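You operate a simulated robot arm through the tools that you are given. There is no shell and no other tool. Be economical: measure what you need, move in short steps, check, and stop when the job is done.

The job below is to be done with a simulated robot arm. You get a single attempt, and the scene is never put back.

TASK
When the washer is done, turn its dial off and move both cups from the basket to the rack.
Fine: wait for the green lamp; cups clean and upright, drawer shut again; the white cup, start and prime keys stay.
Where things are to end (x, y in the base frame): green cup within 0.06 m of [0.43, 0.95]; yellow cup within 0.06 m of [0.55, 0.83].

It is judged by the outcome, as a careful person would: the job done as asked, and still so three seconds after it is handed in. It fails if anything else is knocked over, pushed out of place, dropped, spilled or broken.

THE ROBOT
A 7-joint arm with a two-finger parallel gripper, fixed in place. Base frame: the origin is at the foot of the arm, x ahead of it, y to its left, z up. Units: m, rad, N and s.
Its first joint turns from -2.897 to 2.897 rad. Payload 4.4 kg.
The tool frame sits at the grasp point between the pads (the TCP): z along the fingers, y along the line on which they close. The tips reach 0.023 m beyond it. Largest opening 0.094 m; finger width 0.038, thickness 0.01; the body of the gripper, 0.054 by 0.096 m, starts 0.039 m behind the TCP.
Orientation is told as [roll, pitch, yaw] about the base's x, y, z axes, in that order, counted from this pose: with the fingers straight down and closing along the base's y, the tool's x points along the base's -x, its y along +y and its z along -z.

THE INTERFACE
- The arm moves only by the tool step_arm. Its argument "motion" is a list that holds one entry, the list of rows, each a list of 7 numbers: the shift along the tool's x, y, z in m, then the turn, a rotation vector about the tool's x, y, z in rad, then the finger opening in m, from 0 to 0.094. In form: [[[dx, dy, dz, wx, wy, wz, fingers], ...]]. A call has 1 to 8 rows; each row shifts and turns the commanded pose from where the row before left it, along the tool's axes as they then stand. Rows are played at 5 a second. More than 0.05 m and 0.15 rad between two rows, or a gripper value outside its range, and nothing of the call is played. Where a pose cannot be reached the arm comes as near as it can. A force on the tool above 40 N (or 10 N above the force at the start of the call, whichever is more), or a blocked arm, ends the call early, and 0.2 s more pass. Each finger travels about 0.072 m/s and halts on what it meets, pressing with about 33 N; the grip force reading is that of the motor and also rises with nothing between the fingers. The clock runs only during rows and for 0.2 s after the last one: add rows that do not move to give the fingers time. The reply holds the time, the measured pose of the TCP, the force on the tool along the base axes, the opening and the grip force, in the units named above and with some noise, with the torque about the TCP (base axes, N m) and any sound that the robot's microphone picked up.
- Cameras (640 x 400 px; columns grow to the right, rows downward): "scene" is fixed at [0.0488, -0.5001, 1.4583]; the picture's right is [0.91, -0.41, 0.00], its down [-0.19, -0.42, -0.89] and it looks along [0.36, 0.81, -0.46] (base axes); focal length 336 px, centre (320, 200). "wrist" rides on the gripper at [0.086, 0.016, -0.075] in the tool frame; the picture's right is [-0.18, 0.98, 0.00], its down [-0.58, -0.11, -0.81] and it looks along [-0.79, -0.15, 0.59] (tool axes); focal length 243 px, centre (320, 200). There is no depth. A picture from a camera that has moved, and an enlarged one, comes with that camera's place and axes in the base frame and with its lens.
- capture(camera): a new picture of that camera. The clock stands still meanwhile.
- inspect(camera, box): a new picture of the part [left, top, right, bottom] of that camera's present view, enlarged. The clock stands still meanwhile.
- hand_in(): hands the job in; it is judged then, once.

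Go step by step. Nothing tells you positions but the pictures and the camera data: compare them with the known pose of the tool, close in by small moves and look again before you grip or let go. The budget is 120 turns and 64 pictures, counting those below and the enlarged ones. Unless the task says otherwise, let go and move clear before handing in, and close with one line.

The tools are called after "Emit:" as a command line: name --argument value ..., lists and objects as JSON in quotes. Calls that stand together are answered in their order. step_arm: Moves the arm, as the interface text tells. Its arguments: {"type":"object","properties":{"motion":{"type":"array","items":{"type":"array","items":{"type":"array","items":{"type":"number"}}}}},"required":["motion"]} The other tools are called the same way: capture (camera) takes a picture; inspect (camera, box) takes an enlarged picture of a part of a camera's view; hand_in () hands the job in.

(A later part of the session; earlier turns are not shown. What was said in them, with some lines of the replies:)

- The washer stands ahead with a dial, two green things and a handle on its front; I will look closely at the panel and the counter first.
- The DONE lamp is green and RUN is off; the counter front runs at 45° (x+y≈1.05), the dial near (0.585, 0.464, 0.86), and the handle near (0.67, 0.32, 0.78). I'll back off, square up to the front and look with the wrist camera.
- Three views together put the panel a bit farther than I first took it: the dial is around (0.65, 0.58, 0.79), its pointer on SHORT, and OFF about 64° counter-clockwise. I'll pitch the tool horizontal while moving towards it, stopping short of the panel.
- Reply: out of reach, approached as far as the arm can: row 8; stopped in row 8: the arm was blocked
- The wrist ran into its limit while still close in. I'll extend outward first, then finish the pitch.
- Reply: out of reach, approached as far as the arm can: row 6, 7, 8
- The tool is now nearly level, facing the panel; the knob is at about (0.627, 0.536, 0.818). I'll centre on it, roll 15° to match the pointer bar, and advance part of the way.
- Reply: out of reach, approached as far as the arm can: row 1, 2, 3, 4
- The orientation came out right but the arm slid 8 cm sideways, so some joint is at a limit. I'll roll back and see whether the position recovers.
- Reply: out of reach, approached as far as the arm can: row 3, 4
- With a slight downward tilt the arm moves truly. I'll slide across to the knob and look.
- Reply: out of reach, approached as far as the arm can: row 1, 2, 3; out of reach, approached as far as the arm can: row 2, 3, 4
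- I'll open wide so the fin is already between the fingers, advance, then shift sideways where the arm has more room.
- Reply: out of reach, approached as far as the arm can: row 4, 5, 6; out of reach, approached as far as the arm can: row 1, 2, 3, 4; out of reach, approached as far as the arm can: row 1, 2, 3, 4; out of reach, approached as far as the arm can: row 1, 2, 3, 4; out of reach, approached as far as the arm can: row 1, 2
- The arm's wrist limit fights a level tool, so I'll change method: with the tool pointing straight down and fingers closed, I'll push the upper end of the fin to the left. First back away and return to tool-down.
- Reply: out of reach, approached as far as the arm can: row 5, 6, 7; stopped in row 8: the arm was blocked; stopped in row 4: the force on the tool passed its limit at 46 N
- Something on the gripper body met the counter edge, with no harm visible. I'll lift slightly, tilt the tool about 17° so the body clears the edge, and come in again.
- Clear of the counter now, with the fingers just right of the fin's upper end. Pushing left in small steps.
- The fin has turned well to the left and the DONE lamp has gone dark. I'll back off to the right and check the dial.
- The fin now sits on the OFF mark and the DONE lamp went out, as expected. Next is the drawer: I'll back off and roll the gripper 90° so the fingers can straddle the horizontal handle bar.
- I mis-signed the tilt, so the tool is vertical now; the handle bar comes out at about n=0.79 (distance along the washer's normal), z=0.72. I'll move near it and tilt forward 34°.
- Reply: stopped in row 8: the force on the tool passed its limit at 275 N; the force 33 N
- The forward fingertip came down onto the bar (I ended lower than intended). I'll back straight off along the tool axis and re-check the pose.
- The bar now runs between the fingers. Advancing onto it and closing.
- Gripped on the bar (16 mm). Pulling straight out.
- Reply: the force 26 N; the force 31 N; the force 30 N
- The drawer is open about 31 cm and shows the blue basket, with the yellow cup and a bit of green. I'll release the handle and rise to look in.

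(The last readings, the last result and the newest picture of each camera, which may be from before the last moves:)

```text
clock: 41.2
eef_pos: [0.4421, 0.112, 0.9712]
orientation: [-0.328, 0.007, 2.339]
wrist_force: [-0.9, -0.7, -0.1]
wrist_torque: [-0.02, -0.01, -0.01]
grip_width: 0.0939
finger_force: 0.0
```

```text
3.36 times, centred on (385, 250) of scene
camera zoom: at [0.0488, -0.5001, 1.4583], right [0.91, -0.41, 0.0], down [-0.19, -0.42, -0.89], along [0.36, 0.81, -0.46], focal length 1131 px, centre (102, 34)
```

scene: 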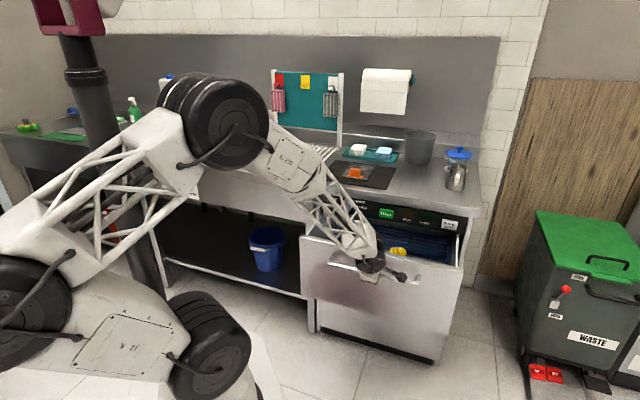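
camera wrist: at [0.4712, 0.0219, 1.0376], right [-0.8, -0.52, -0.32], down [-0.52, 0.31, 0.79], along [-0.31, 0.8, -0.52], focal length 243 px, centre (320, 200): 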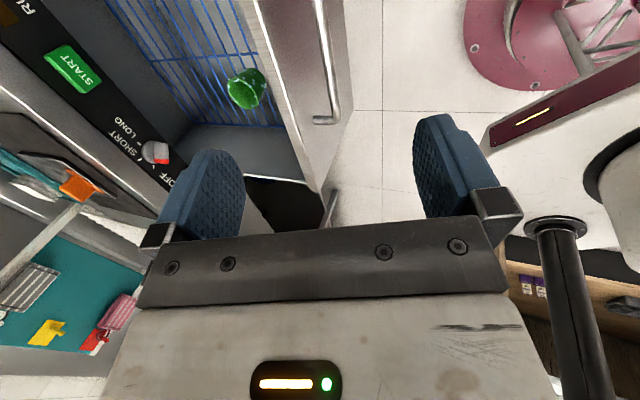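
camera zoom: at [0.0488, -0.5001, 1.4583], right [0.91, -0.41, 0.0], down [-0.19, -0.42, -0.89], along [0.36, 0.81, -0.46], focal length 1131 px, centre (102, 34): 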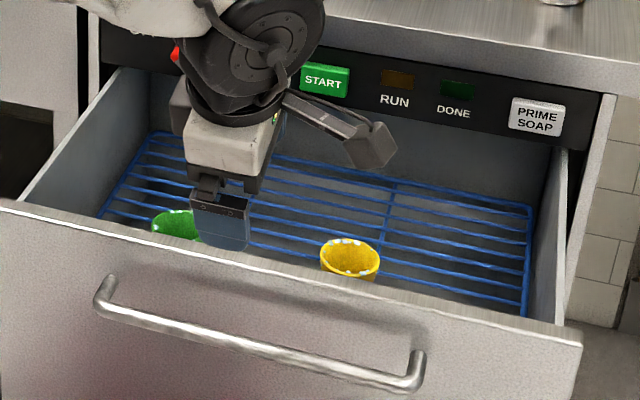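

Emit:
inspect --camera "wrist" --box '[140, 20, 300, 120]'

Emit:
inspect --camera "scene" --box '[325, 240, 405, 290]'

```text
4.00 times, centred on (220, 70) of wrist
camera zoom: at [0.4712, 0.0219, 1.0376], right [-0.8, -0.52, -0.32], down [-0.52, 0.31, 0.79], along [-0.31, 0.8, -0.52], focal length 970 px, centre (720, 720)
```

zoom: 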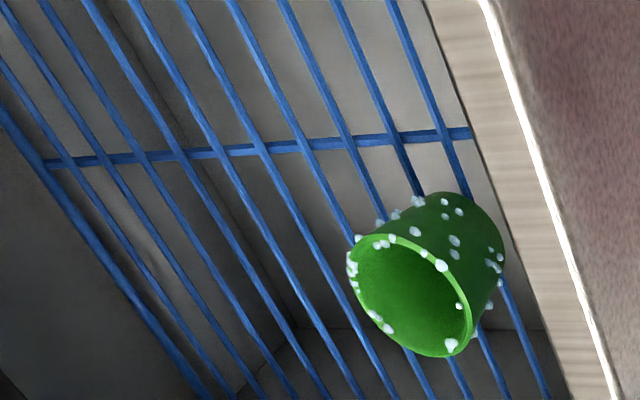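

```text
8.00 times, centred on (365, 265) of scene
camera zoom: at [0.0488, -0.5001, 1.4583], right [0.91, -0.41, 0.0], down [-0.19, -0.42, -0.89], along [0.36, 0.81, -0.46], focal length 2691 px, centre (-40, -320)
```

zoom: 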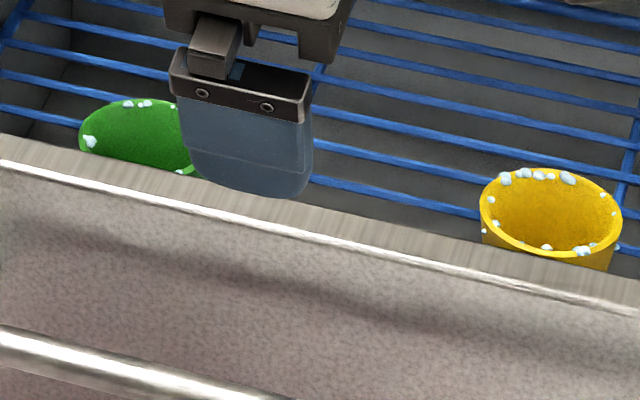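

Both cups look upright but carry whitish beads — suds or water drops. There was a sign and a tap to the left of the rack, so I'll look there and closer at the rest of the counter before deciding.

Emit:
inspect --camera "scene" --box '[180, 90, 340, 190]'

Emit:
inspect --camera "scene" --box '[0, 60, 240, 210]'

```text
4.00 times, centred on (260, 140) of scene
camera zoom: at [0.0488, -0.5001, 1.4583], right [0.91, -0.41, 0.0], down [-0.19, -0.42, -0.89], along [0.36, 0.81, -0.46], focal length 1345 px, centre (560, 440)
```

zoom: 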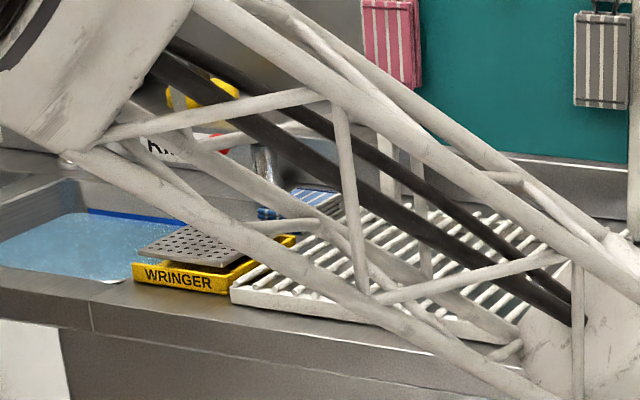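

```text
2.67 times, centred on (120, 135) of scene
camera zoom: at [0.0488, -0.5001, 1.4583], right [0.91, -0.41, 0.0], down [-0.19, -0.42, -0.89], along [0.36, 0.81, -0.46], focal length 897 px, centre (853, 373)
```

zoom: 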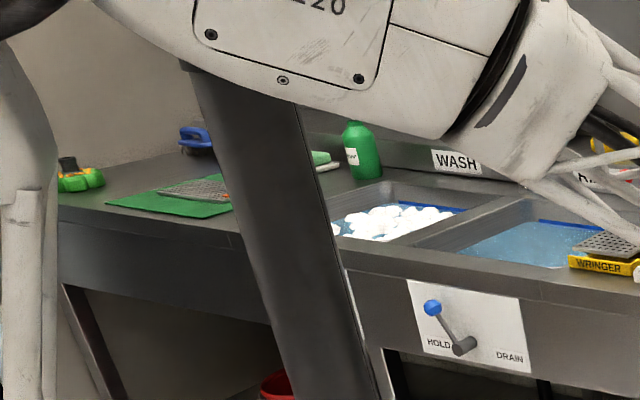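

The beads look like wash wetness/suds; the only rinse basin is well beyond reach (about 1.4 m), so I'll go on and keep an eye on it. The green cup's rim is around (0.556, 0.43, 0.66) and the yellow's around (0.70, 0.30, 0.66); I'll roll the gripper back so it closes along the front, keeping a slight outward tilt.

Emit:
step_arm --motion '[[[0, 0, 0, 0, 0, 0.15, 0.094], [0, 0, 0, 0, 0, 0.15, 0.094], [0, 0, 0, 0, 0, 0.15, 0.094], [0, 0, 0, 0, 0, 0.15, 0.094], [0, 0, 0, 0, 0, 0.15, 0.094], [0, 0, 0, 0, 0, 0.15, 0.094], [0, 0, 0, 0, 0, 0.15, 0.094], [0, 0, 0, 0, 0, 0.15, 0.094]]]'

Emit:
step_arm --motion '[[[0, 0, 0, 0, 0, 0.15, 0.094], [0, 0, 0, 0, 0, 0.15, 0.094], [0, 0, 0, 0, 0, 0.071, 0.094], [-0.045, 0.02, 0.0, 0, 0, 0, 0.094], [-0.045, 0.02, 0.0, 0, 0, 0, 0.094], [-0.03, 0.02, 0.02, 0, 0, 0, 0.094], [-0.03, 0.02, 0.02, 0, 0, 0, 0.094], [0, 0, 0, 0, 0, 0, 0.094]]]'

Emit:
capture --camera "wrist"

```text
clock: 43.0
eef_pos: [0.4416, 0.1118, 0.971]
orientation: [-0.128, -0.304, 1.16]
wrist_force: [0.8, -0.2, -0.3]
wrist_torque: [0.01, 0.0, -0.02]
grip_width: 0.0942
finger_force: 0.0
```

```text
clock: 44.8
eef_pos: [0.4975, 0.2767, 0.983]
orientation: [-0.008, -0.328, 0.772]
wrist_force: [0.3, 0.1, -0.1]
wrist_torque: [-0.04, -0.01, 0.01]
grip_width: 0.094
finger_force: 0.1
```

```text
20 pictures are left
camera wrist: at [0.4095, 0.2152, 1.0239], right [-0.56, 0.83, 0.05], down [0.28, 0.13, 0.95], along [0.78, 0.55, -0.3], focal length 243 px, centre (320, 200)
```

wrist: 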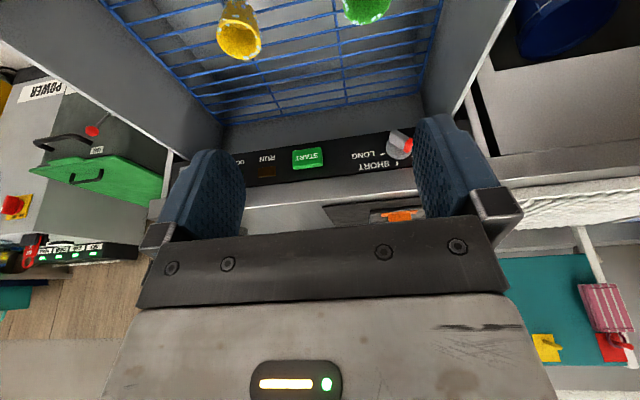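

Emit:
step_arm --motion '[[[-0.0165, 0.0136, 0.0443, 0, 0, 0, 0.094], [-0.0165, 0.0136, 0.0443, 0, 0, 0, 0.094], [-0.0165, 0.0136, 0.0443, 0, 0, 0, 0.094], [-0.0165, 0.0136, 0.0443, 0, 0, 0, 0.094], [-0.0165, 0.0136, 0.0443, 0, 0, 0, 0.094], [0, 0, 0, 0, 0, 0, 0.094]]]'

Emit:
capture --camera "wrist"

```text
clock: 46.2
eef_pos: [0.5616, 0.4294, 0.7952]
orientation: [-0.009, -0.33, 0.771]
wrist_force: [0.0, 0.2, 0.4]
wrist_torque: [0.0, 0.0, -0.01]
grip_width: 0.0937
finger_force: 0.2
```

```text
19 pictures are left
camera wrist: at [0.4726, 0.3667, 0.8382], right [-0.56, 0.83, 0.05], down [0.28, 0.13, 0.95], along [0.78, 0.55, -0.3], focal length 243 px, centre (320, 200)
```

wrist: 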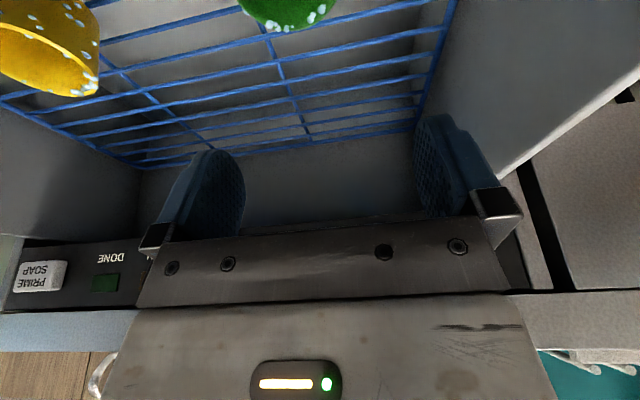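

Emit:
step_arm --motion '[[[0.013, -0.006, 0.0378, 0, 0, 0, 0.094], [0.013, -0.006, 0.0378, 0, 0, 0, 0.094], [0, 0, 0, 0, 0, 0, 0.094]]]'

Emit:
capture --camera "wrist"

```text
clock: 47.0
eef_pos: [0.5681, 0.4213, 0.7149]
orientation: [-0.009, -0.33, 0.771]
wrist_force: [0.1, 0.5, -0.1]
wrist_torque: [0.01, -0.03, -0.02]
grip_width: 0.094
finger_force: 0.0
```

```text
18 pictures are left
camera wrist: at [0.4792, 0.3593, 0.7573], right [-0.56, 0.83, 0.05], down [0.28, 0.13, 0.95], along [0.78, 0.55, -0.3], focal length 243 px, centre (320, 200)
```

wrist: 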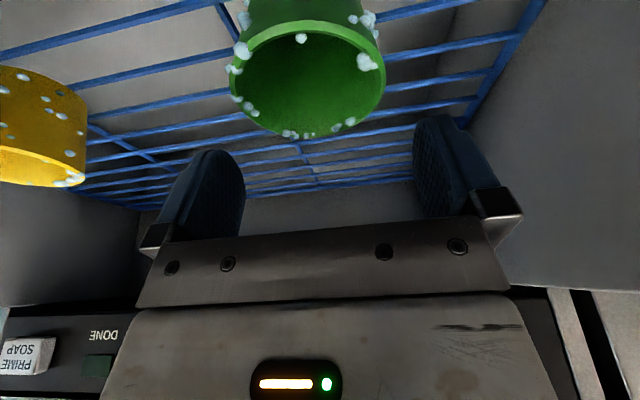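

The cup is well centred between the fingers, just 1.5 cm nearer than the tool. I'll shift, lower around the rim and close.

Emit:
step_arm --motion '[[[0.0142, 0.001, -0.0048, 0, 0, 0, 0.094], [0.0061, 0, 0.018, 0, 0, 0, 0.094], [0.0061, 0, 0.018, 0, 0, 0, 0.094], [0.0061, 0, 0.018, 0, 0, 0, 0.094], [0, 0, 0, 0, 0, 0, 0.094]]]'

Emit:
capture --camera "wrist"

```text
clock: 48.2
eef_pos: [0.5556, 0.4099, 0.66]
orientation: [-0.006, -0.328, 0.772]
wrist_force: [0.4, 0.1, -0.2]
wrist_torque: [-0.04, -0.03, 0.01]
grip_width: 0.094
finger_force: 0.1
```

```text
17 pictures are left
camera wrist: at [0.4662, 0.3487, 0.7017], right [-0.56, 0.83, 0.05], down [0.28, 0.13, 0.95], along [0.78, 0.55, -0.3], focal length 243 px, centre (320, 200)
```

wrist: 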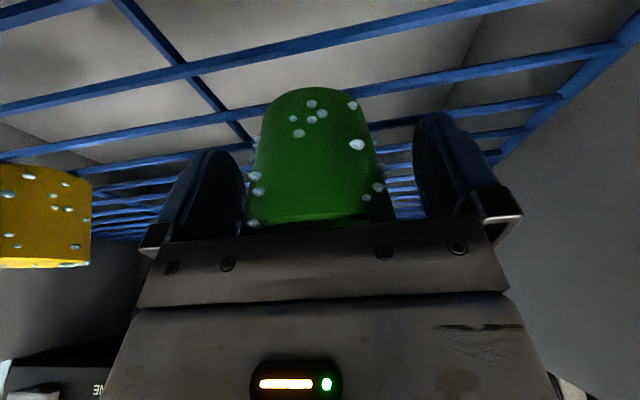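

Emit:
step_arm --motion '[[[0, 0, 0, 0, 0, 0, 0.06], [0, 0, 0, 0, 0, 0, 0.04], [0, 0, 0, 0, 0, 0, 0.04], [0, 0, 0, 0, 0, 0, 0.04]]]'

```text
clock: 49.2
eef_pos: [0.5556, 0.4104, 0.6587]
orientation: [-0.008, -0.327, 0.772]
wrist_force: [0.0, 0.8, -0.1]
wrist_torque: [-0.04, 0.0, 0.0]
grip_width: 0.0625
finger_force: 32.9
```

Gripped at 62 mm. Lifting straight up.

Emit:
step_arm --motion '[[[-0.0097, 0, -0.0284, 0, 0, 0, 0.04], [-0.0145, 0, -0.0426, 0, 0, 0, 0.04], [-0.0145, 0, -0.0426, 0, 0, 0, 0.04], [-0.0145, 0, -0.0426, 0, 0, 0, 0.04], [-0.0145, 0, -0.0426, 0, 0, 0, 0.04], [-0.0145, 0, -0.0426, 0, 0, 0, 0.04], [-0.0145, 0, -0.0426, 0, 0, 0, 0.04], [-0.0145, 0, -0.0426, 0, 0, 0, 0.04]]]'

Emit:
capture --camera "scene"

```text
clock: 51.0
eef_pos: [0.5568, 0.413, 1.0079]
orientation: [-0.006, -0.328, 0.772]
wrist_force: [0.0, 0.4, -1.1]
wrist_torque: [0.02, 0.01, 0.0]
grip_width: 0.0399
finger_force: 0.1
```

```text
16 pictures are left
```

scene: 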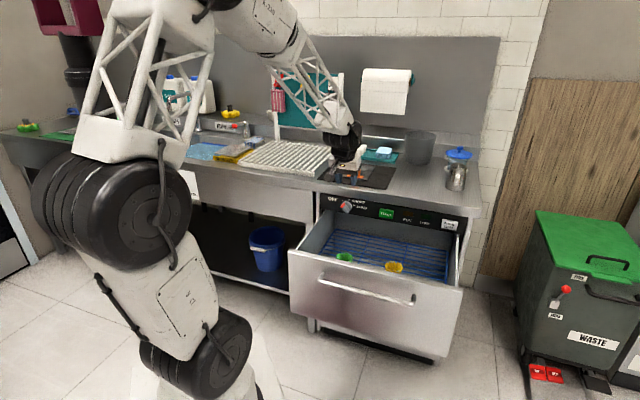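

The cup slipped out of the fingers and stayed standing in the basket. I'll reopen, reduce the tilt so I can grip deeper below the rim, and check its place again.

Emit:
step_arm --motion '[[[0, 0, 0, 0, 0.13, 0, 0.094], [0.0096, 0, 0.047, 0, 0, 0, 0.094], [0.0096, 0, 0.047, 0, 0, 0, 0.094], [0.0096, 0, 0.047, 0, 0, 0, 0.094], [0.0096, 0, 0.047, 0, 0, 0, 0.094], [0.0096, 0, 0.047, 0, 0, 0, 0.094], [0.0096, 0, 0.047, 0, 0, 0, 0.094], [0, 0, 0, 0, 0, 0, 0.094]]]'

Emit:
capture --camera "wrist"

```text
clock: 52.8
eef_pos: [0.552, 0.4107, 0.7178]
orientation: [-0.006, -0.201, 0.77]
wrist_force: [0.7, -0.9, 0.6]
wrist_torque: [0.01, 0.03, 0.01]
grip_width: 0.0941
finger_force: 0.1
```

```text
15 pictures are left
camera wrist: at [0.4688, 0.3531, 0.7738], right [-0.55, 0.83, 0.03], down [0.37, 0.21, 0.91], along [0.75, 0.51, -0.42], focal length 243 px, centre (320, 200)
```

wrist: 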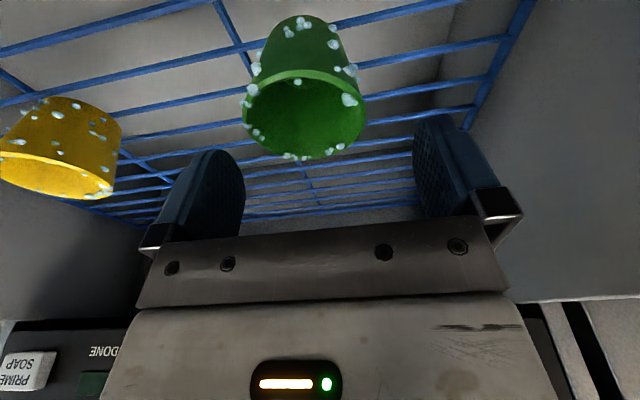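

Emit:
step_arm --motion '[[[0.008, -0.002, 0.0343, 0, 0, 0, 0.094], [0.008, -0.002, 0.0343, 0, 0, 0, 0.094], [0.001, 0, 0.005, 0, 0, 0, 0.094], [0, 0, 0, 0, 0, 0, 0.0], [0, 0, 0, 0, 0, 0, 0.0], [0, 0, 0, 0, 0, 0, 0.0], [0, 0, 0, 0, 0, 0, 0.0], [-0.001, 0, -0.005, 0, 0, 0, 0.0]]]'

```text
clock: 53.5
eef_pos: [0.5575, 0.4107, 0.6531]
orientation: [-0.006, -0.209, 0.769]
wrist_force: [-1.2, -1.3, 6.7]
wrist_torque: [0.09, 0.28, 0.09]
grip_width: 0.094
finger_force: 0.0
stopped in row 3: the force on the tool passed its limit at 63 N (the readings are from after the stop); the commanded pose is now the measured one
```

Contact just before closing — probably the palm on the rim or a tip on a basket wire. Using the 62.5 mm width as a scale, the cup's axis is about 1.3 cm nearer to me, so I'll lift slightly, recentre, and grip.

Emit:
step_arm --motion '[[[-0.001, 0, -0.006, 0, 0, 0, 0.094], [0.0127, 0, -0.0026, 0, 0, 0, 0.094], [0, 0, 0, 0, 0, 0, 0.05], [0, 0, 0, 0, 0, 0, 0.0], [0, 0, 0, 0, 0, 0, 0.0], [0, 0, 0, 0, 0, 0, 0.0], [-0.001, 0, -0.006, 0, 0, 0, 0.0], [0, 0, 0, 0, 0, 0, 0.0]]]'

Emit:
capture --camera "wrist"

```text
clock: 55.3
eef_pos: [0.5494, 0.402, 0.6657]
orientation: [-0.006, -0.207, 0.77]
wrist_force: [0.2, -0.1, -0.2]
wrist_torque: [0.0, 0.01, -0.01]
grip_width: 0.0626
finger_force: 32.7
```

```text
14 pictures are left
camera wrist: at [0.464, 0.3437, 0.7209], right [-0.55, 0.83, 0.03], down [0.36, 0.21, 0.91], along [0.75, 0.51, -0.42], focal length 243 px, centre (320, 200)
```

wrist: 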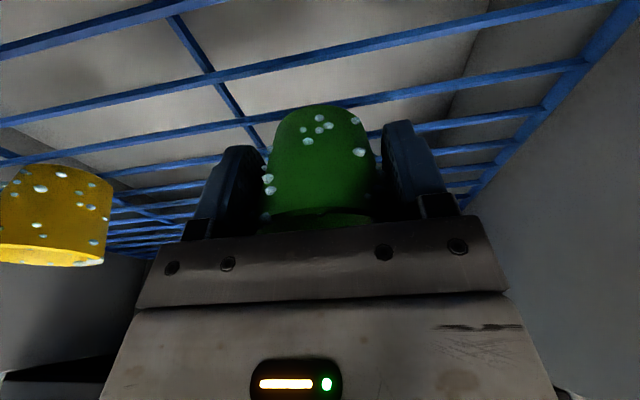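

Emit:
step_arm --motion '[[[-0.002, 0, -0.01, 0, 0, 0, 0.0], [-0.002, 0, -0.01, 0, 0, 0, 0.0], [-0.002, 0, -0.01, 0, 0, 0, 0.0], [0, 0, 0, 0, 0, 0, 0.0]]]'

```text
clock: 56.3
eef_pos: [0.5481, 0.4018, 0.6988]
orientation: [-0.008, -0.205, 0.77]
wrist_force: [0.2, -0.5, -0.8]
wrist_torque: [0.0, -0.03, 0.02]
grip_width: 0.0627
finger_force: 32.8
```

Emit:
step_arm --motion '[[[-0.004, 0, -0.02, 0, 0, 0, 0.0], [-0.004, 0, -0.02, 0, 0, 0, 0.0], [-0.004, 0, -0.02, 0, 0, 0, 0.0], [-0.004, 0, -0.02, 0, 0, 0, 0.0], [-0.004, 0, -0.02, 0, 0, 0, 0.0], [0, 0, 0, 0, 0, 0, 0.0]]]'

Emit:
capture --camera "wrist"

```text
clock: 57.7
eef_pos: [0.5478, 0.4026, 0.7984]
orientation: [-0.007, -0.207, 0.769]
wrist_force: [-1.2, 0.0, 0.0]
wrist_torque: [0.01, -0.01, -0.02]
grip_width: 0.0628
finger_force: 32.4
```

```text
13 pictures are left
camera wrist: at [0.4642, 0.3451, 0.8532], right [-0.55, 0.83, 0.03], down [0.36, 0.21, 0.91], along [0.75, 0.51, -0.42], focal length 243 px, centre (320, 200)
```

wrist: 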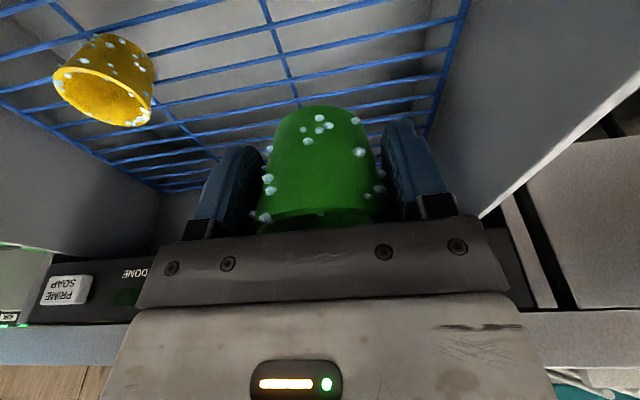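

The cup holds firmly this time. I'll raise it slowly, then swing to the rack keeping it upright.

Emit:
step_arm --motion '[[[-0.005, 0, -0.0245, 0, 0, 0, 0.0], [-0.005, 0, -0.0245, 0, 0, 0, 0.0], [-0.005, 0, -0.0245, 0, 0, 0, 0.0], [-0.005, 0, -0.0245, 0, 0, 0, 0.0], [-0.005, 0, -0.0245, 0, 0, 0, 0.0], [-0.005, 0, -0.0245, 0, 0, 0, 0.0], [-0.005, 0, -0.0245, 0, 0, 0, 0.0], [-0.005, 0, -0.0245, 0, 0, 0, 0.0]]]'

Emit:
step_arm --motion '[[[-0.0219, 0.0384, 0.0044, -0.0062, 0, -0.0305, 0.0], [-0.023, 0.0376, 0.0047, -0.0062, 0, -0.0305, 0.0], [-0.0241, 0.0369, 0.0049, -0.0062, 0, -0.0305, 0.0], [-0.0253, 0.0361, 0.0051, -0.0062, 0, -0.0305, 0.0], [-0.0264, 0.0353, 0.0054, -0.0062, 0, -0.0305, 0.0], [-0.0274, 0.0345, 0.0056, -0.0062, 0, -0.0305, 0.0], [0, 0, 0, 0, 0, 0, 0.0]]]'

```text
clock: 59.5
eef_pos: [0.5441, 0.402, 1.0014]
orientation: [-0.007, -0.206, 0.768]
wrist_force: [1.0, 0.0, -0.1]
wrist_torque: [-0.01, 0.02, 0.01]
grip_width: 0.0628
finger_force: 33.2
```

```text
clock: 61.1
eef_pos: [0.482, 0.6592, 0.9971]
orientation: [-0.01, -0.205, 0.96]
wrist_force: [-0.2, 0.0, -1.6]
wrist_torque: [0.0, -0.02, 0.01]
grip_width: 0.0626
finger_force: 32.9
```

Emit:
step_arm --motion '[[[-0.0284, 0.0336, 0.0058, -0.0062, 0, -0.0305, 0.0], [-0.0294, 0.0327, 0.006, -0.0062, 0, -0.0305, 0.0], [-0.0304, 0.0317, 0.0062, -0.0062, 0, -0.0305, 0.0], [-0.0314, 0.0308, 0.0064, -0.0062, 0, -0.0305, 0.0], [-0.0323, 0.0298, 0.0066, -0.0062, 0, -0.0305, 0.0], [-0.0332, 0.0287, 0.0068, -0.0062, 0, -0.0305, 0.0], [0, 0, 0, 0, 0, 0, 0.0]]]'

Emit:
capture --camera "scene"

```text
clock: 62.7
eef_pos: [0.4165, 0.9199, 0.9992]
orientation: [-0.009, -0.201, 1.145]
wrist_force: [-0.4, -0.5, -0.1]
wrist_torque: [-0.01, -0.02, 0.03]
grip_width: 0.0626
finger_force: 32.6
```

```text
12 pictures are left
```

scene: 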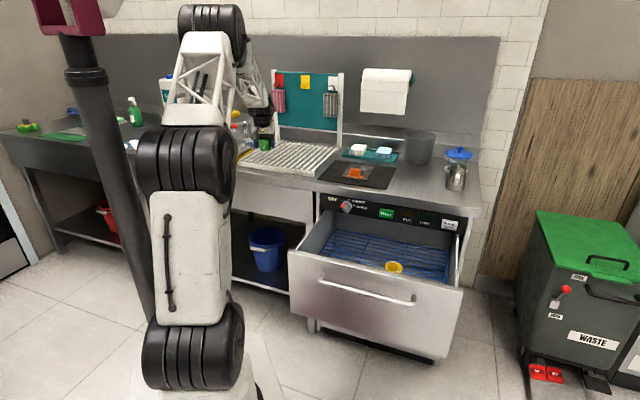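

The green cup is over the rack, though still a bit near its front edge; I'll extend 2.5 cm more and check from the scene camera.

Emit:
step_arm --motion '[[[-0.0137, 0, 0.0028, 0, 0, 0, 0.0], [-0.0118, 0, 0.0024, 0, 0, 0, 0.0], [0.004, 0, 0.0196, 0, 0, 0, 0.0], [0.004, 0, 0.0196, 0, 0, 0, 0.0], [0, 0, 0, 0, 0, 0, 0.0]]]'

Emit:
inspect --camera "scene" --box '[220, 110, 350, 191]'

```text
clock: 63.9
eef_pos: [0.4277, 0.9418, 0.9602]
orientation: [-0.008, -0.207, 1.146]
wrist_force: [-1.3, -1.3, 15.5]
wrist_torque: [0.04, -0.04, 0.03]
grip_width: 0.0625
finger_force: 33.1
```

```text
4.92 times, centred on (285, 150) of scene
camera zoom: at [0.0488, -0.5001, 1.4583], right [0.91, -0.41, 0.0], down [-0.19, -0.42, -0.89], along [0.36, 0.81, -0.46], focal length 1656 px, centre (492, 444)
```

zoom: 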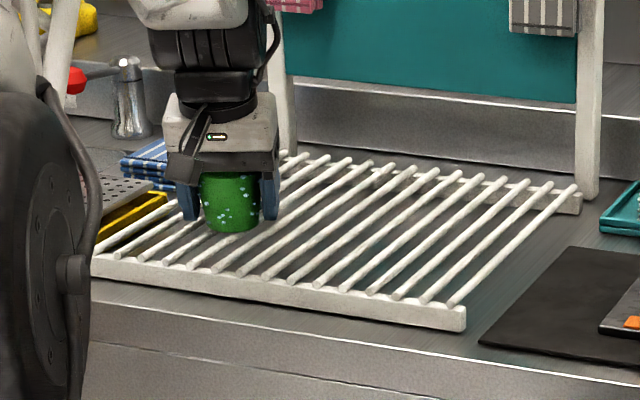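

The cup is touching the rack (15 N upward at z 0.960), almost exactly on its mark. Easing off 2 mm and releasing.

Emit:
step_arm --motion '[[[-0.0003, 0, -0.0015, 0, 0, 0, 0.0], [0, 0, 0, 0, 0, 0, 0.065], [0, 0, 0, 0, 0, 0, 0.08], [0, 0, 0, 0, 0, 0, 0.094], [0, 0, 0, 0, 0, 0, 0.094], [-0.004, 0, -0.0196, 0, 0, 0, 0.094], [-0.008, 0, -0.039, 0, 0, 0, 0.094], [-0.008, 0, -0.039, 0, 0, 0, 0.094]]]'

Emit:
inspect --camera "scene" --box '[220, 110, 350, 191]'

```text
clock: 65.7
eef_pos: [0.4282, 0.9422, 1.0568]
orientation: [-0.009, -0.201, 1.146]
wrist_force: [0.0, 0.2, -0.7]
wrist_torque: [0.03, -0.03, 0.02]
grip_width: 0.0939
finger_force: 0.0
```

```text
4.92 times, centred on (285, 150) of scene
camera zoom: at [0.0488, -0.5001, 1.4583], right [0.91, -0.41, 0.0], down [-0.19, -0.42, -0.89], along [0.36, 0.81, -0.46], focal length 1656 px, centre (492, 444)
```

zoom: 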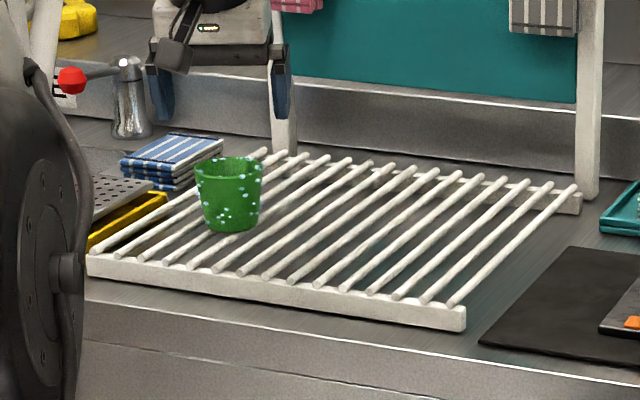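

The green cup stands upright on the rack at its mark. Now back over the drawer for the yellow cup, at about (0.69, 0.28).

Emit:
step_arm --motion '[[[0.0304, -0.032, -0.0062, 0.0045, 0, 0.0221, 0.094], [0.0296, -0.0326, -0.006, 0.0045, 0, 0.0221, 0.094], [0.0288, -0.0333, -0.0059, 0.0045, 0, 0.0221, 0.094], [0.0281, -0.0339, -0.0057, 0.0045, 0, 0.0221, 0.094], [0.0273, -0.0345, -0.0056, 0.0045, 0, 0.0221, 0.094], [0.0266, -0.0351, -0.0054, 0.0045, 0, 0.0221, 0.094], [0.0258, -0.0358, -0.0052, 0.0045, 0, 0.0221, 0.094], [0.025, -0.0364, -0.0051, 0.0045, 0, 0.0221, 0.094]]]'

Emit:
step_arm --motion '[[[0.0242, -0.037, -0.0049, 0.0045, 0, 0.0221, 0.094], [0.0233, -0.0375, -0.0047, 0.0045, 0, 0.0221, 0.094], [0.0224, -0.038, -0.0046, 0.0045, 0, 0.0221, 0.094], [0.0216, -0.0385, -0.0044, 0.0045, 0, 0.0221, 0.094], [0.0208, -0.0389, -0.0042, 0.0045, 0, 0.0221, 0.094], [0.0199, -0.0394, -0.004, 0.0045, 0, 0.0221, 0.094], [0.019, -0.0399, -0.0039, 0.0045, 0, 0.0221, 0.094], [0.0181, -0.0404, -0.0037, 0.0045, 0, 0.0221, 0.094]]]'

```text
clock: 67.5
eef_pos: [0.5584, 0.6083, 1.0626]
orientation: [-0.008, -0.204, 0.962]
wrist_force: [0.6, -1.1, -0.1]
wrist_torque: [0.01, 0.0, -0.01]
grip_width: 0.0938
finger_force: 0.0
```

```text
clock: 69.3
eef_pos: [0.6867, 0.2803, 1.0626]
orientation: [-0.008, -0.207, 0.781]
wrist_force: [-0.3, -0.3, -0.1]
wrist_torque: [0.01, 0.0, 0.0]
grip_width: 0.094
finger_force: 0.2
```

Emit:
step_arm --motion '[[[0.0098, 0, 0.0465, 0, 0, 0, 0.094], [0.0098, 0, 0.0465, 0, 0, 0, 0.094], [0.0098, 0, 0.0465, 0, 0, 0, 0.094], [0.0098, 0, 0.0465, 0, 0, 0, 0.094], [0.0098, 0, 0.0465, 0, 0, 0, 0.094], [0.0098, 0, 0.0465, 0, 0, 0, 0.094], [0.0098, 0, 0.0465, 0, 0, 0, 0.094], [0, 0, 0, 0, 0, 0, 0.094]]]'

Emit:
capture --camera "wrist"

```text
clock: 71.1
eef_pos: [0.6844, 0.2798, 0.7279]
orientation: [-0.006, -0.205, 0.782]
wrist_force: [0.8, 0.1, 1.6]
wrist_torque: [-0.02, 0.02, -0.04]
grip_width: 0.0943
finger_force: 0.1
```

```text
9 pictures are left
camera wrist: at [0.6011, 0.2205, 0.7835], right [-0.56, 0.83, 0.03], down [0.36, 0.21, 0.91], along [0.74, 0.52, -0.42], focal length 243 px, centre (320, 200)
```

wrist: 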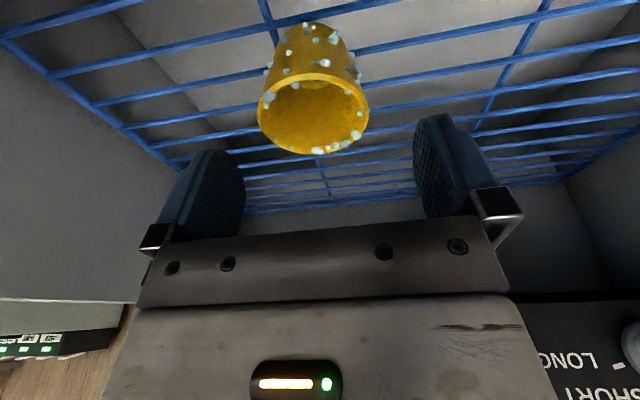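

The yellow cup is nicely centred (rim centre ≈ (0.686, 0.278, 0.682)). Lowering, closing, then a slow lift.

Emit:
step_arm --motion '[[[0.0071, -0.0013, 0.034, 0, 0, 0, 0.094], [0.0069, -0.0012, 0.0325, 0, 0, 0, 0.094], [0, 0, 0, 0, 0, 0, 0.05], [0, 0, 0, 0, 0, 0, 0.0], [0, 0, 0, 0, 0, 0, 0.0], [0, 0, 0, 0, 0, 0, 0.0], [-0.001, 0, -0.006, 0, 0, 0, 0.0], [-0.002, 0, -0.01, 0, 0, 0, 0.0]]]'

Emit:
step_arm --motion '[[[-0.002, 0, -0.01, 0, 0, 0, 0.0], [-0.003, 0, -0.015, 0, 0, 0, 0.0], [-0.004, 0, -0.02, 0, 0, 0, 0.0], [-0.004, 0, -0.02, 0, 0, 0, 0.0], [-0.004, 0, -0.02, 0, 0, 0, 0.0], [-0.004, 0, -0.02, 0, 0, 0, 0.0], [-0.004, 0, -0.02, 0, 0, 0, 0.0], [-0.004, 0, -0.02, 0, 0, 0, 0.0]]]'

```text
clock: 72.9
eef_pos: [0.6867, 0.2766, 0.6777]
orientation: [-0.007, -0.205, 0.783]
wrist_force: [0.0, 0.1, -0.6]
wrist_torque: [0.0, -0.01, 0.02]
grip_width: 0.0627
finger_force: 32.6
```

```text
clock: 74.7
eef_pos: [0.6876, 0.2736, 0.8246]
orientation: [-0.007, -0.207, 0.783]
wrist_force: [-0.7, -0.2, -0.6]
wrist_torque: [-0.04, 0.03, -0.01]
grip_width: 0.0621
finger_force: 33.4
```

Emit:
step_arm --motion '[[[-0.0047, 0, -0.0235, 0, 0, 0, 0.0], [-0.0047, 0, -0.0235, 0, 0, 0, 0.0], [-0.0047, 0, -0.0235, 0, 0, 0, 0.0], [-0.0047, 0, -0.0235, 0, 0, 0, 0.0], [-0.0047, 0, -0.0235, 0, 0, 0, 0.0], [-0.0047, 0, -0.0235, 0, 0, 0, 0.0], [-0.0047, 0, -0.0235, 0, 0, 0, 0.0], [-0.0047, 0, -0.0235, 0, 0, 0, 0.0]]]'

Emit:
step_arm --motion '[[[-0.0224, 0.038, 0.0046, -0.0031, 0, -0.0152, 0], [-0.023, 0.0376, 0.0047, -0.0031, 0, -0.0152, 0], [-0.0235, 0.0372, 0.0048, -0.0031, 0, -0.0152, 0], [-0.0241, 0.0369, 0.0049, -0.0031, 0, -0.0152, 0], [-0.0247, 0.0365, 0.005, -0.0031, 0, -0.0152, 0], [-0.0252, 0.0361, 0.0051, -0.0031, 0, -0.0152, 0], [-0.0258, 0.0357, 0.0052, -0.0031, 0, -0.0152, 0]]]'

Emit:
step_arm --motion '[[[-0.0263, 0.0353, 0.0053, -0.0031, 0, -0.0152, 0], [-0.0269, 0.0348, 0.0055, -0.0031, 0, -0.0152, 0], [-0.0273, 0.0344, 0.0056, -0.0031, 0, -0.0152, 0], [-0.0278, 0.034, 0.0057, -0.0031, 0, -0.0152, 0], [-0.0284, 0.0335, 0.0058, -0.0031, 0, -0.0152, 0], [-0.0289, 0.0331, 0.0059, -0.0031, 0, -0.0152, 0], [0, 0, 0, 0, 0, 0, 0]]]'

```text
clock: 76.5
eef_pos: [0.6857, 0.2744, 1.0179]
orientation: [-0.006, -0.206, 0.782]
wrist_force: [-0.3, 0.8, 0.2]
wrist_torque: [0.03, -0.03, -0.03]
grip_width: 0.0626
finger_force: 33.3
```

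```text
clock: 78.1
eef_pos: [0.6118, 0.5772, 1.0178]
orientation: [-0.008, -0.206, 0.892]
wrist_force: [-0.5, 0.8, -0.3]
wrist_torque: [0.01, 0.02, -0.02]
grip_width: 0.0624
finger_force: 33.3
```

```text
clock: 79.7
eef_pos: [0.5521, 0.835, 1.014]
orientation: [-0.006, -0.204, 0.984]
wrist_force: [-0.3, 0.1, -0.8]
wrist_torque: [0.01, -0.01, 0.01]
grip_width: 0.0626
finger_force: 32.8
```

Right over the yellow mark (0.552, 0.835). Lowering in small steps until the cup touches.

Emit:
step_arm --motion '[[[0.004, 0, 0.0196, 0, 0, 0, 0], [0.003, 0, 0.0147, 0, 0, 0, 0], [0.002, 0, 0.0098, 0, 0, 0, 0], [0.001, 0, 0.005, 0, 0, 0, 0], [0, 0, 0, 0, 0, 0, 0]]]'

Emit:
step_arm --motion '[[[0.0006, 0, 0.003, 0, 0, 0, 0], [0, 0, 0, 0, 0, 0, 0]]]'

Emit:
inspect --camera "scene" --box '[220, 110, 350, 191]'

```text
clock: 80.9
eef_pos: [0.55, 0.8348, 0.9654]
orientation: [-0.006, -0.204, 0.984]
wrist_force: [0.9, -0.2, -0.6]
wrist_torque: [0.02, 0.01, 0.02]
grip_width: 0.0628
finger_force: 32.9
```

```text
clock: 81.5
eef_pos: [0.5509, 0.836, 0.9623]
orientation: [-0.005, -0.207, 0.987]
wrist_force: [-0.3, -0.6, 9.1]
wrist_torque: [-0.01, -0.11, -0.03]
grip_width: 0.0625
finger_force: 33.1
```

```text
4.92 times, centred on (285, 150) of scene
camera zoom: at [0.0488, -0.5001, 1.4583], right [0.91, -0.41, 0.0], down [-0.19, -0.42, -0.89], along [0.36, 0.81, -0.46], focal length 1656 px, centre (492, 444)
```

zoom: 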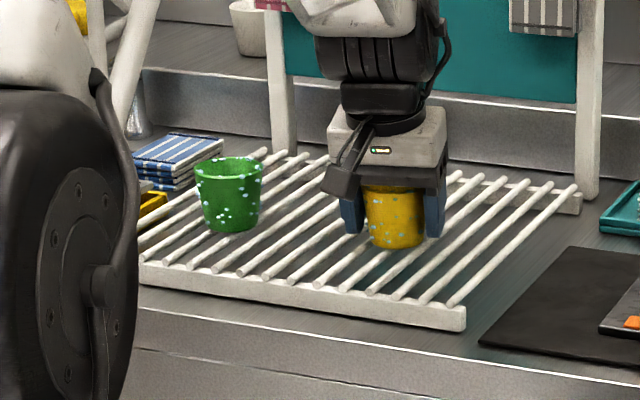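

Touching with 9 N and standing on the rack. Releasing and lifting clear.

Emit:
step_arm --motion '[[[-0.0002, 0, -0.001, 0, 0, 0, 0.0], [0, 0, 0, 0, 0, 0, 0.065], [0, 0, 0, 0, 0, 0, 0.08], [0, 0, 0, 0, 0, 0, 0.094], [0, 0, 0, 0, 0, 0, 0.094], [-0.004, 0, -0.0196, 0, 0, 0, 0.094], [-0.008, 0, -0.039, 0, 0, 0, 0.094], [-0.008, 0, -0.039, 0, 0, 0, 0.094]]]'

```text
clock: 83.3
eef_pos: [0.5492, 0.8382, 1.0616]
orientation: [-0.008, -0.202, 0.985]
wrist_force: [-0.8, -0.1, -0.8]
wrist_torque: [-0.03, -0.01, 0.0]
grip_width: 0.094
finger_force: 0.0
```

Both cups are released. Now I'll go round to the front of the drawer, fingers closed, to push it shut by its handle.

Emit:
step_arm --motion '[[[0.0402, -0.0194, -0.0081, 0.0025, 0, 0.0123, 0.094], [0.0399, -0.0199, -0.0081, 0.0025, 0, 0.0123, 0.094], [0.0397, -0.0204, -0.008, 0.0025, 0, 0.0123, 0.094], [0.0394, -0.0209, -0.008, 0.0025, 0, 0.0123, 0.05], [0.0391, -0.0214, -0.0079, 0.0025, 0, 0.0123, 0.0], [0.0389, -0.0219, -0.0079, 0.0025, 0, 0.0123, 0.0], [0.0386, -0.0224, -0.0078, 0.0025, 0, 0.0123, 0.0], [0.0384, -0.0229, -0.0078, 0.0025, 0, 0.0123, 0.0]]]'

Emit:
step_arm --motion '[[[0.0381, -0.0234, -0.0077, 0.0025, 0, 0.0123, 0], [0.0378, -0.0239, -0.0077, 0.0025, 0, 0.0123, 0], [0.0375, -0.0243, -0.0076, 0.0025, 0, 0.0123, 0], [0.0372, -0.0248, -0.0075, 0.0025, 0, 0.0123, 0], [0.0369, -0.0252, -0.0075, 0.0025, 0, 0.0123, 0], [0.0366, -0.0257, -0.0074, 0.0025, 0, 0.0123, 0], [0.0363, -0.0261, -0.0074, 0.0025, 0, 0.0123, 0], [0.036, -0.0266, -0.0073, 0.0025, 0, 0.0123, 0]]]'

```text
clock: 85.1
eef_pos: [0.4964, 0.4774, 1.0616]
orientation: [-0.006, -0.204, 0.883]
wrist_force: [-0.5, -0.5, -0.2]
wrist_torque: [-0.01, 0.0, -0.02]
grip_width: 0.0001
finger_force: 32.6
```

```text
clock: 86.9
eef_pos: [0.4436, 0.1174, 1.0627]
orientation: [-0.005, -0.206, 0.783]
wrist_force: [0.6, 0.1, 0.1]
wrist_torque: [0.01, 0.01, 0.02]
grip_width: 0.0001
finger_force: 32.5
```

Emit:
step_arm --motion '[[[0.0098, 0, 0.047, 0, 0, 0, 0], [0.0098, 0, 0.047, 0, 0, 0, 0], [0.0098, 0, 0.047, 0, 0, 0, 0], [0.0098, 0, 0.047, 0, 0, 0, 0], [0.0098, 0, 0.047, 0, 0, 0, 0], [0.0098, 0, 0.047, 0, 0, 0, 0], [0.0098, 0, 0.047, 0, 0, 0, 0], [0, 0, 0, 0, 0, 0, 0]]]'

Emit:
capture --camera "wrist"

```text
clock: 88.7
eef_pos: [0.4412, 0.1138, 0.7238]
orientation: [-0.006, -0.204, 0.784]
wrist_force: [-0.8, -0.7, 0.3]
wrist_torque: [-0.01, 0.03, -0.02]
grip_width: 0.0
finger_force: 33.0
```

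```text
7 pictures are left
camera wrist: at [0.3585, 0.0542, 0.7787], right [-0.57, 0.82, 0.03], down [0.36, 0.21, 0.91], along [0.74, 0.53, -0.42], focal length 243 px, centre (320, 200)
```

wrist: 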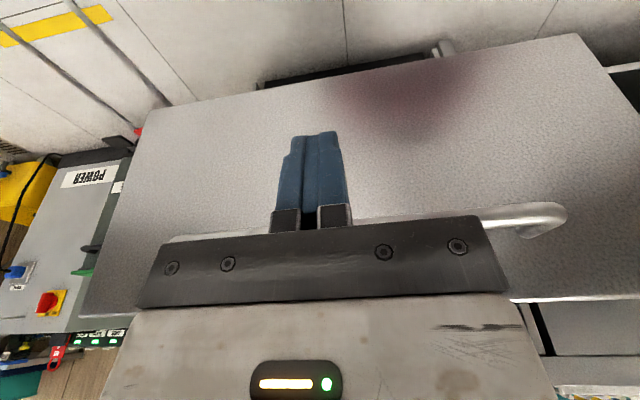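

Emit:
step_arm --motion '[[[-0.0294, 0, 0.0061, 0, 0, 0, 0], [-0.0196, 0, 0.0041, 0, 0, 0, 0], [-0.0196, 0, 0.0041, 0, 0, 0, 0], [-0.0245, 0, 0.0051, 0, 0, 0, 0], [-0.0245, 0, 0.0051, 0, 0, 0, 0], [-0.0245, 0, 0.0051, 0, 0, 0, 0], [-0.0245, 0, 0.0051, 0, 0, 0, 0]]]'

```text
clock: 90.3
eef_pos: [0.5674, 0.2394, 0.726]
orientation: [-0.008, -0.207, 0.786]
wrist_force: [-0.6, 0.4, 0.2]
wrist_torque: [-0.01, 0.01, 0.02]
grip_width: 0.0
finger_force: 33.6
```

Emit:
step_arm --motion '[[[-0.0196, 0, 0.0041, 0, 0, 0, 0], [-0.0196, 0, 0.0041, 0, 0, 0, 0], [-0.0196, 0, 0.0041, 0, 0, 0, 0], [-0.0196, 0, 0.0041, 0, 0, 0, 0], [-0.0196, 0, 0.0041, 0, 0, 0, 0], [-0.0196, 0, 0.0041, 0, 0, 0, 0], [-0.0196, 0, 0.0041, 0, 0, 0, 0], [0, 0, 0, 0, 0, 0, 0]]]'

Emit:
capture --camera "scene"

```text
clock: 92.1
eef_pos: [0.664, 0.3374, 0.726]
orientation: [-0.007, -0.206, 0.784]
wrist_force: [-0.5, -0.4, 0.6]
wrist_torque: [0.01, -0.01, -0.01]
grip_width: 0.0
finger_force: 33.3
```

```text
6 pictures are left
```

scene: 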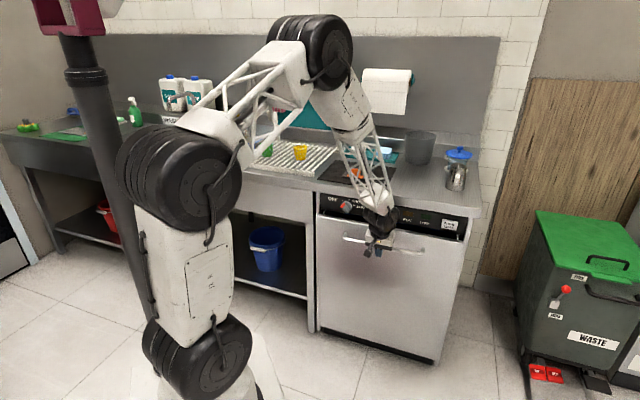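

Nearly shut. Pushing the last centimetres gently.

Emit:
step_arm --motion '[[[-0.0147, 0, 0.003, 0, 0, 0, 0], [-0.0147, 0, 0.003, 0, 0, 0, 0], [-0.0098, 0, 0.002, 0, 0, 0, 0], [-0.0098, 0, 0.002, 0, 0, 0, 0], [0, 0, 0, 0, 0, 0, 0]]]'

```text
clock: 93.3
eef_pos: [0.6987, 0.3723, 0.7264]
orientation: [-0.007, -0.205, 0.784]
wrist_force: [-1.4, 0.0, 0.4]
wrist_torque: [0.04, -0.02, 0.02]
grip_width: 0.0
finger_force: 32.7
```

Emit:
step_arm --motion '[[[-0.0049, 0, 0.001, 0, 0, 0, 0], [-0.0049, 0, 0.001, 0, 0, 0, 0], [0, 0, 0, 0, 0, 0, 0]]]'

Emit:
inspect --camera "scene" --box '[300, 180, 480, 292]'

```text
clock: 94.1
eef_pos: [0.703, 0.376, 0.7232]
orientation: [-0.003, -0.2, 0.784]
wrist_force: [-0.7, -0.3, -0.1]
wrist_torque: [0.0, -0.02, -0.01]
grip_width: 0.0001
finger_force: 34.1
stopped in row 3: the force on the tool passed its limit at 42 N (the readings are from after the stop); the commanded pose is now the measured one
```

```text
3.56 times, centred on (390, 236) of scene
camera zoom: at [0.0488, -0.5001, 1.4583], right [0.91, -0.41, 0.0], down [-0.19, -0.42, -0.89], along [0.36, 0.81, -0.46], focal length 1196 px, centre (71, 72)
```

zoom: 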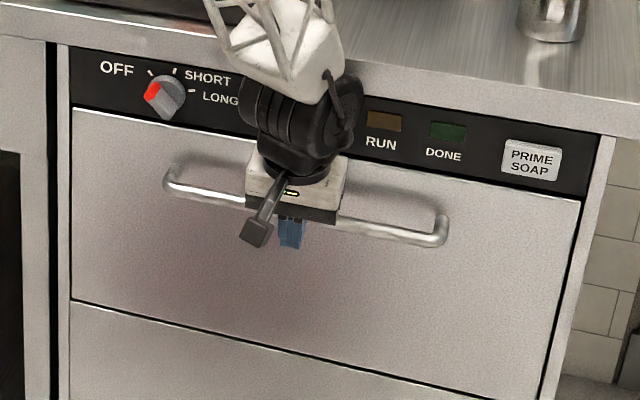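

The drawer has hit its stop and sits flush. Backing away and taking a final look at everything.

Emit:
step_arm --motion '[[[0.0294, 0, -0.0061, 0, 0, 0, 0], [0.0392, 0, -0.0082, 0, 0, 0, 0], [0.0392, 0, -0.0082, 0, 0, 0, 0], [0.0294, 0, -0.035, 0, 0, 0, 0], [0.02, 0, -0.045, 0, 0, 0, 0], [0.02, 0, -0.045, 0, 0, 0, 0], [0, 0, 0, 0, 0, 0, 0]]]'

Emit:
inspect --camera "scene" --box '[215, 100, 475, 262]'

Emit:
inspect --camera "scene" --box '[225, 125, 345, 200]'

```text
clock: 95.7
eef_pos: [0.5605, 0.2327, 0.8336]
orientation: [-0.006, -0.203, 0.784]
wrist_force: [-0.2, -0.1, 0.1]
wrist_torque: [-0.06, 0.03, 0.04]
grip_width: 0.0001
finger_force: 33.1
```

```text
2.46 times, centred on (345, 181) of scene
camera zoom: at [0.0488, -0.5001, 1.4583], right [0.91, -0.41, 0.0], down [-0.19, -0.42, -0.89], along [0.36, 0.81, -0.46], focal length 828 px, centre (258, 247)
```

zoom: 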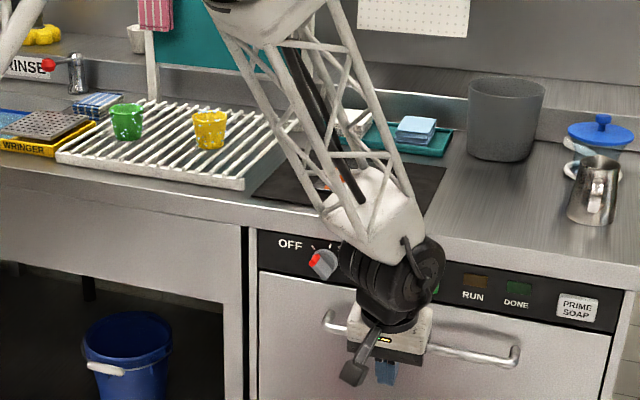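

```text
5.33 times, centred on (285, 162) of scene
camera zoom: at [0.0488, -0.5001, 1.4583], right [0.91, -0.41, 0.0], down [-0.19, -0.42, -0.89], along [0.36, 0.81, -0.46], focal length 1794 px, centre (507, 400)
```

zoom: 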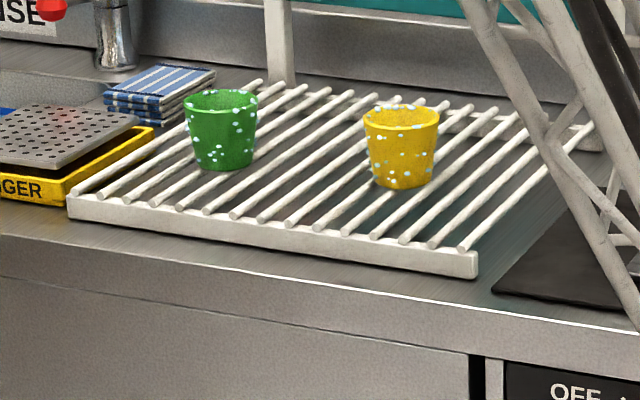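

The dial is on OFF, the drawer is shut, both cups stand upright at their marks on the rack, and the rest looks undisturbed. The arm is clear, so I'm handing in.

Emit:
hand_in

```text
The job is handed in.
```

The green lamp was lit, so I turned the dial to OFF, put the green and yellow cups upright at their marks on the rack, and shut the drawer. White beads (water or suds) are still on both cups, because the rinse basin is out of the arm's reach. Also, I hit the drawer handle hard once (275 N) and the green cup slipped from the grip once but stayed standing in the basket, both with no visible harm.
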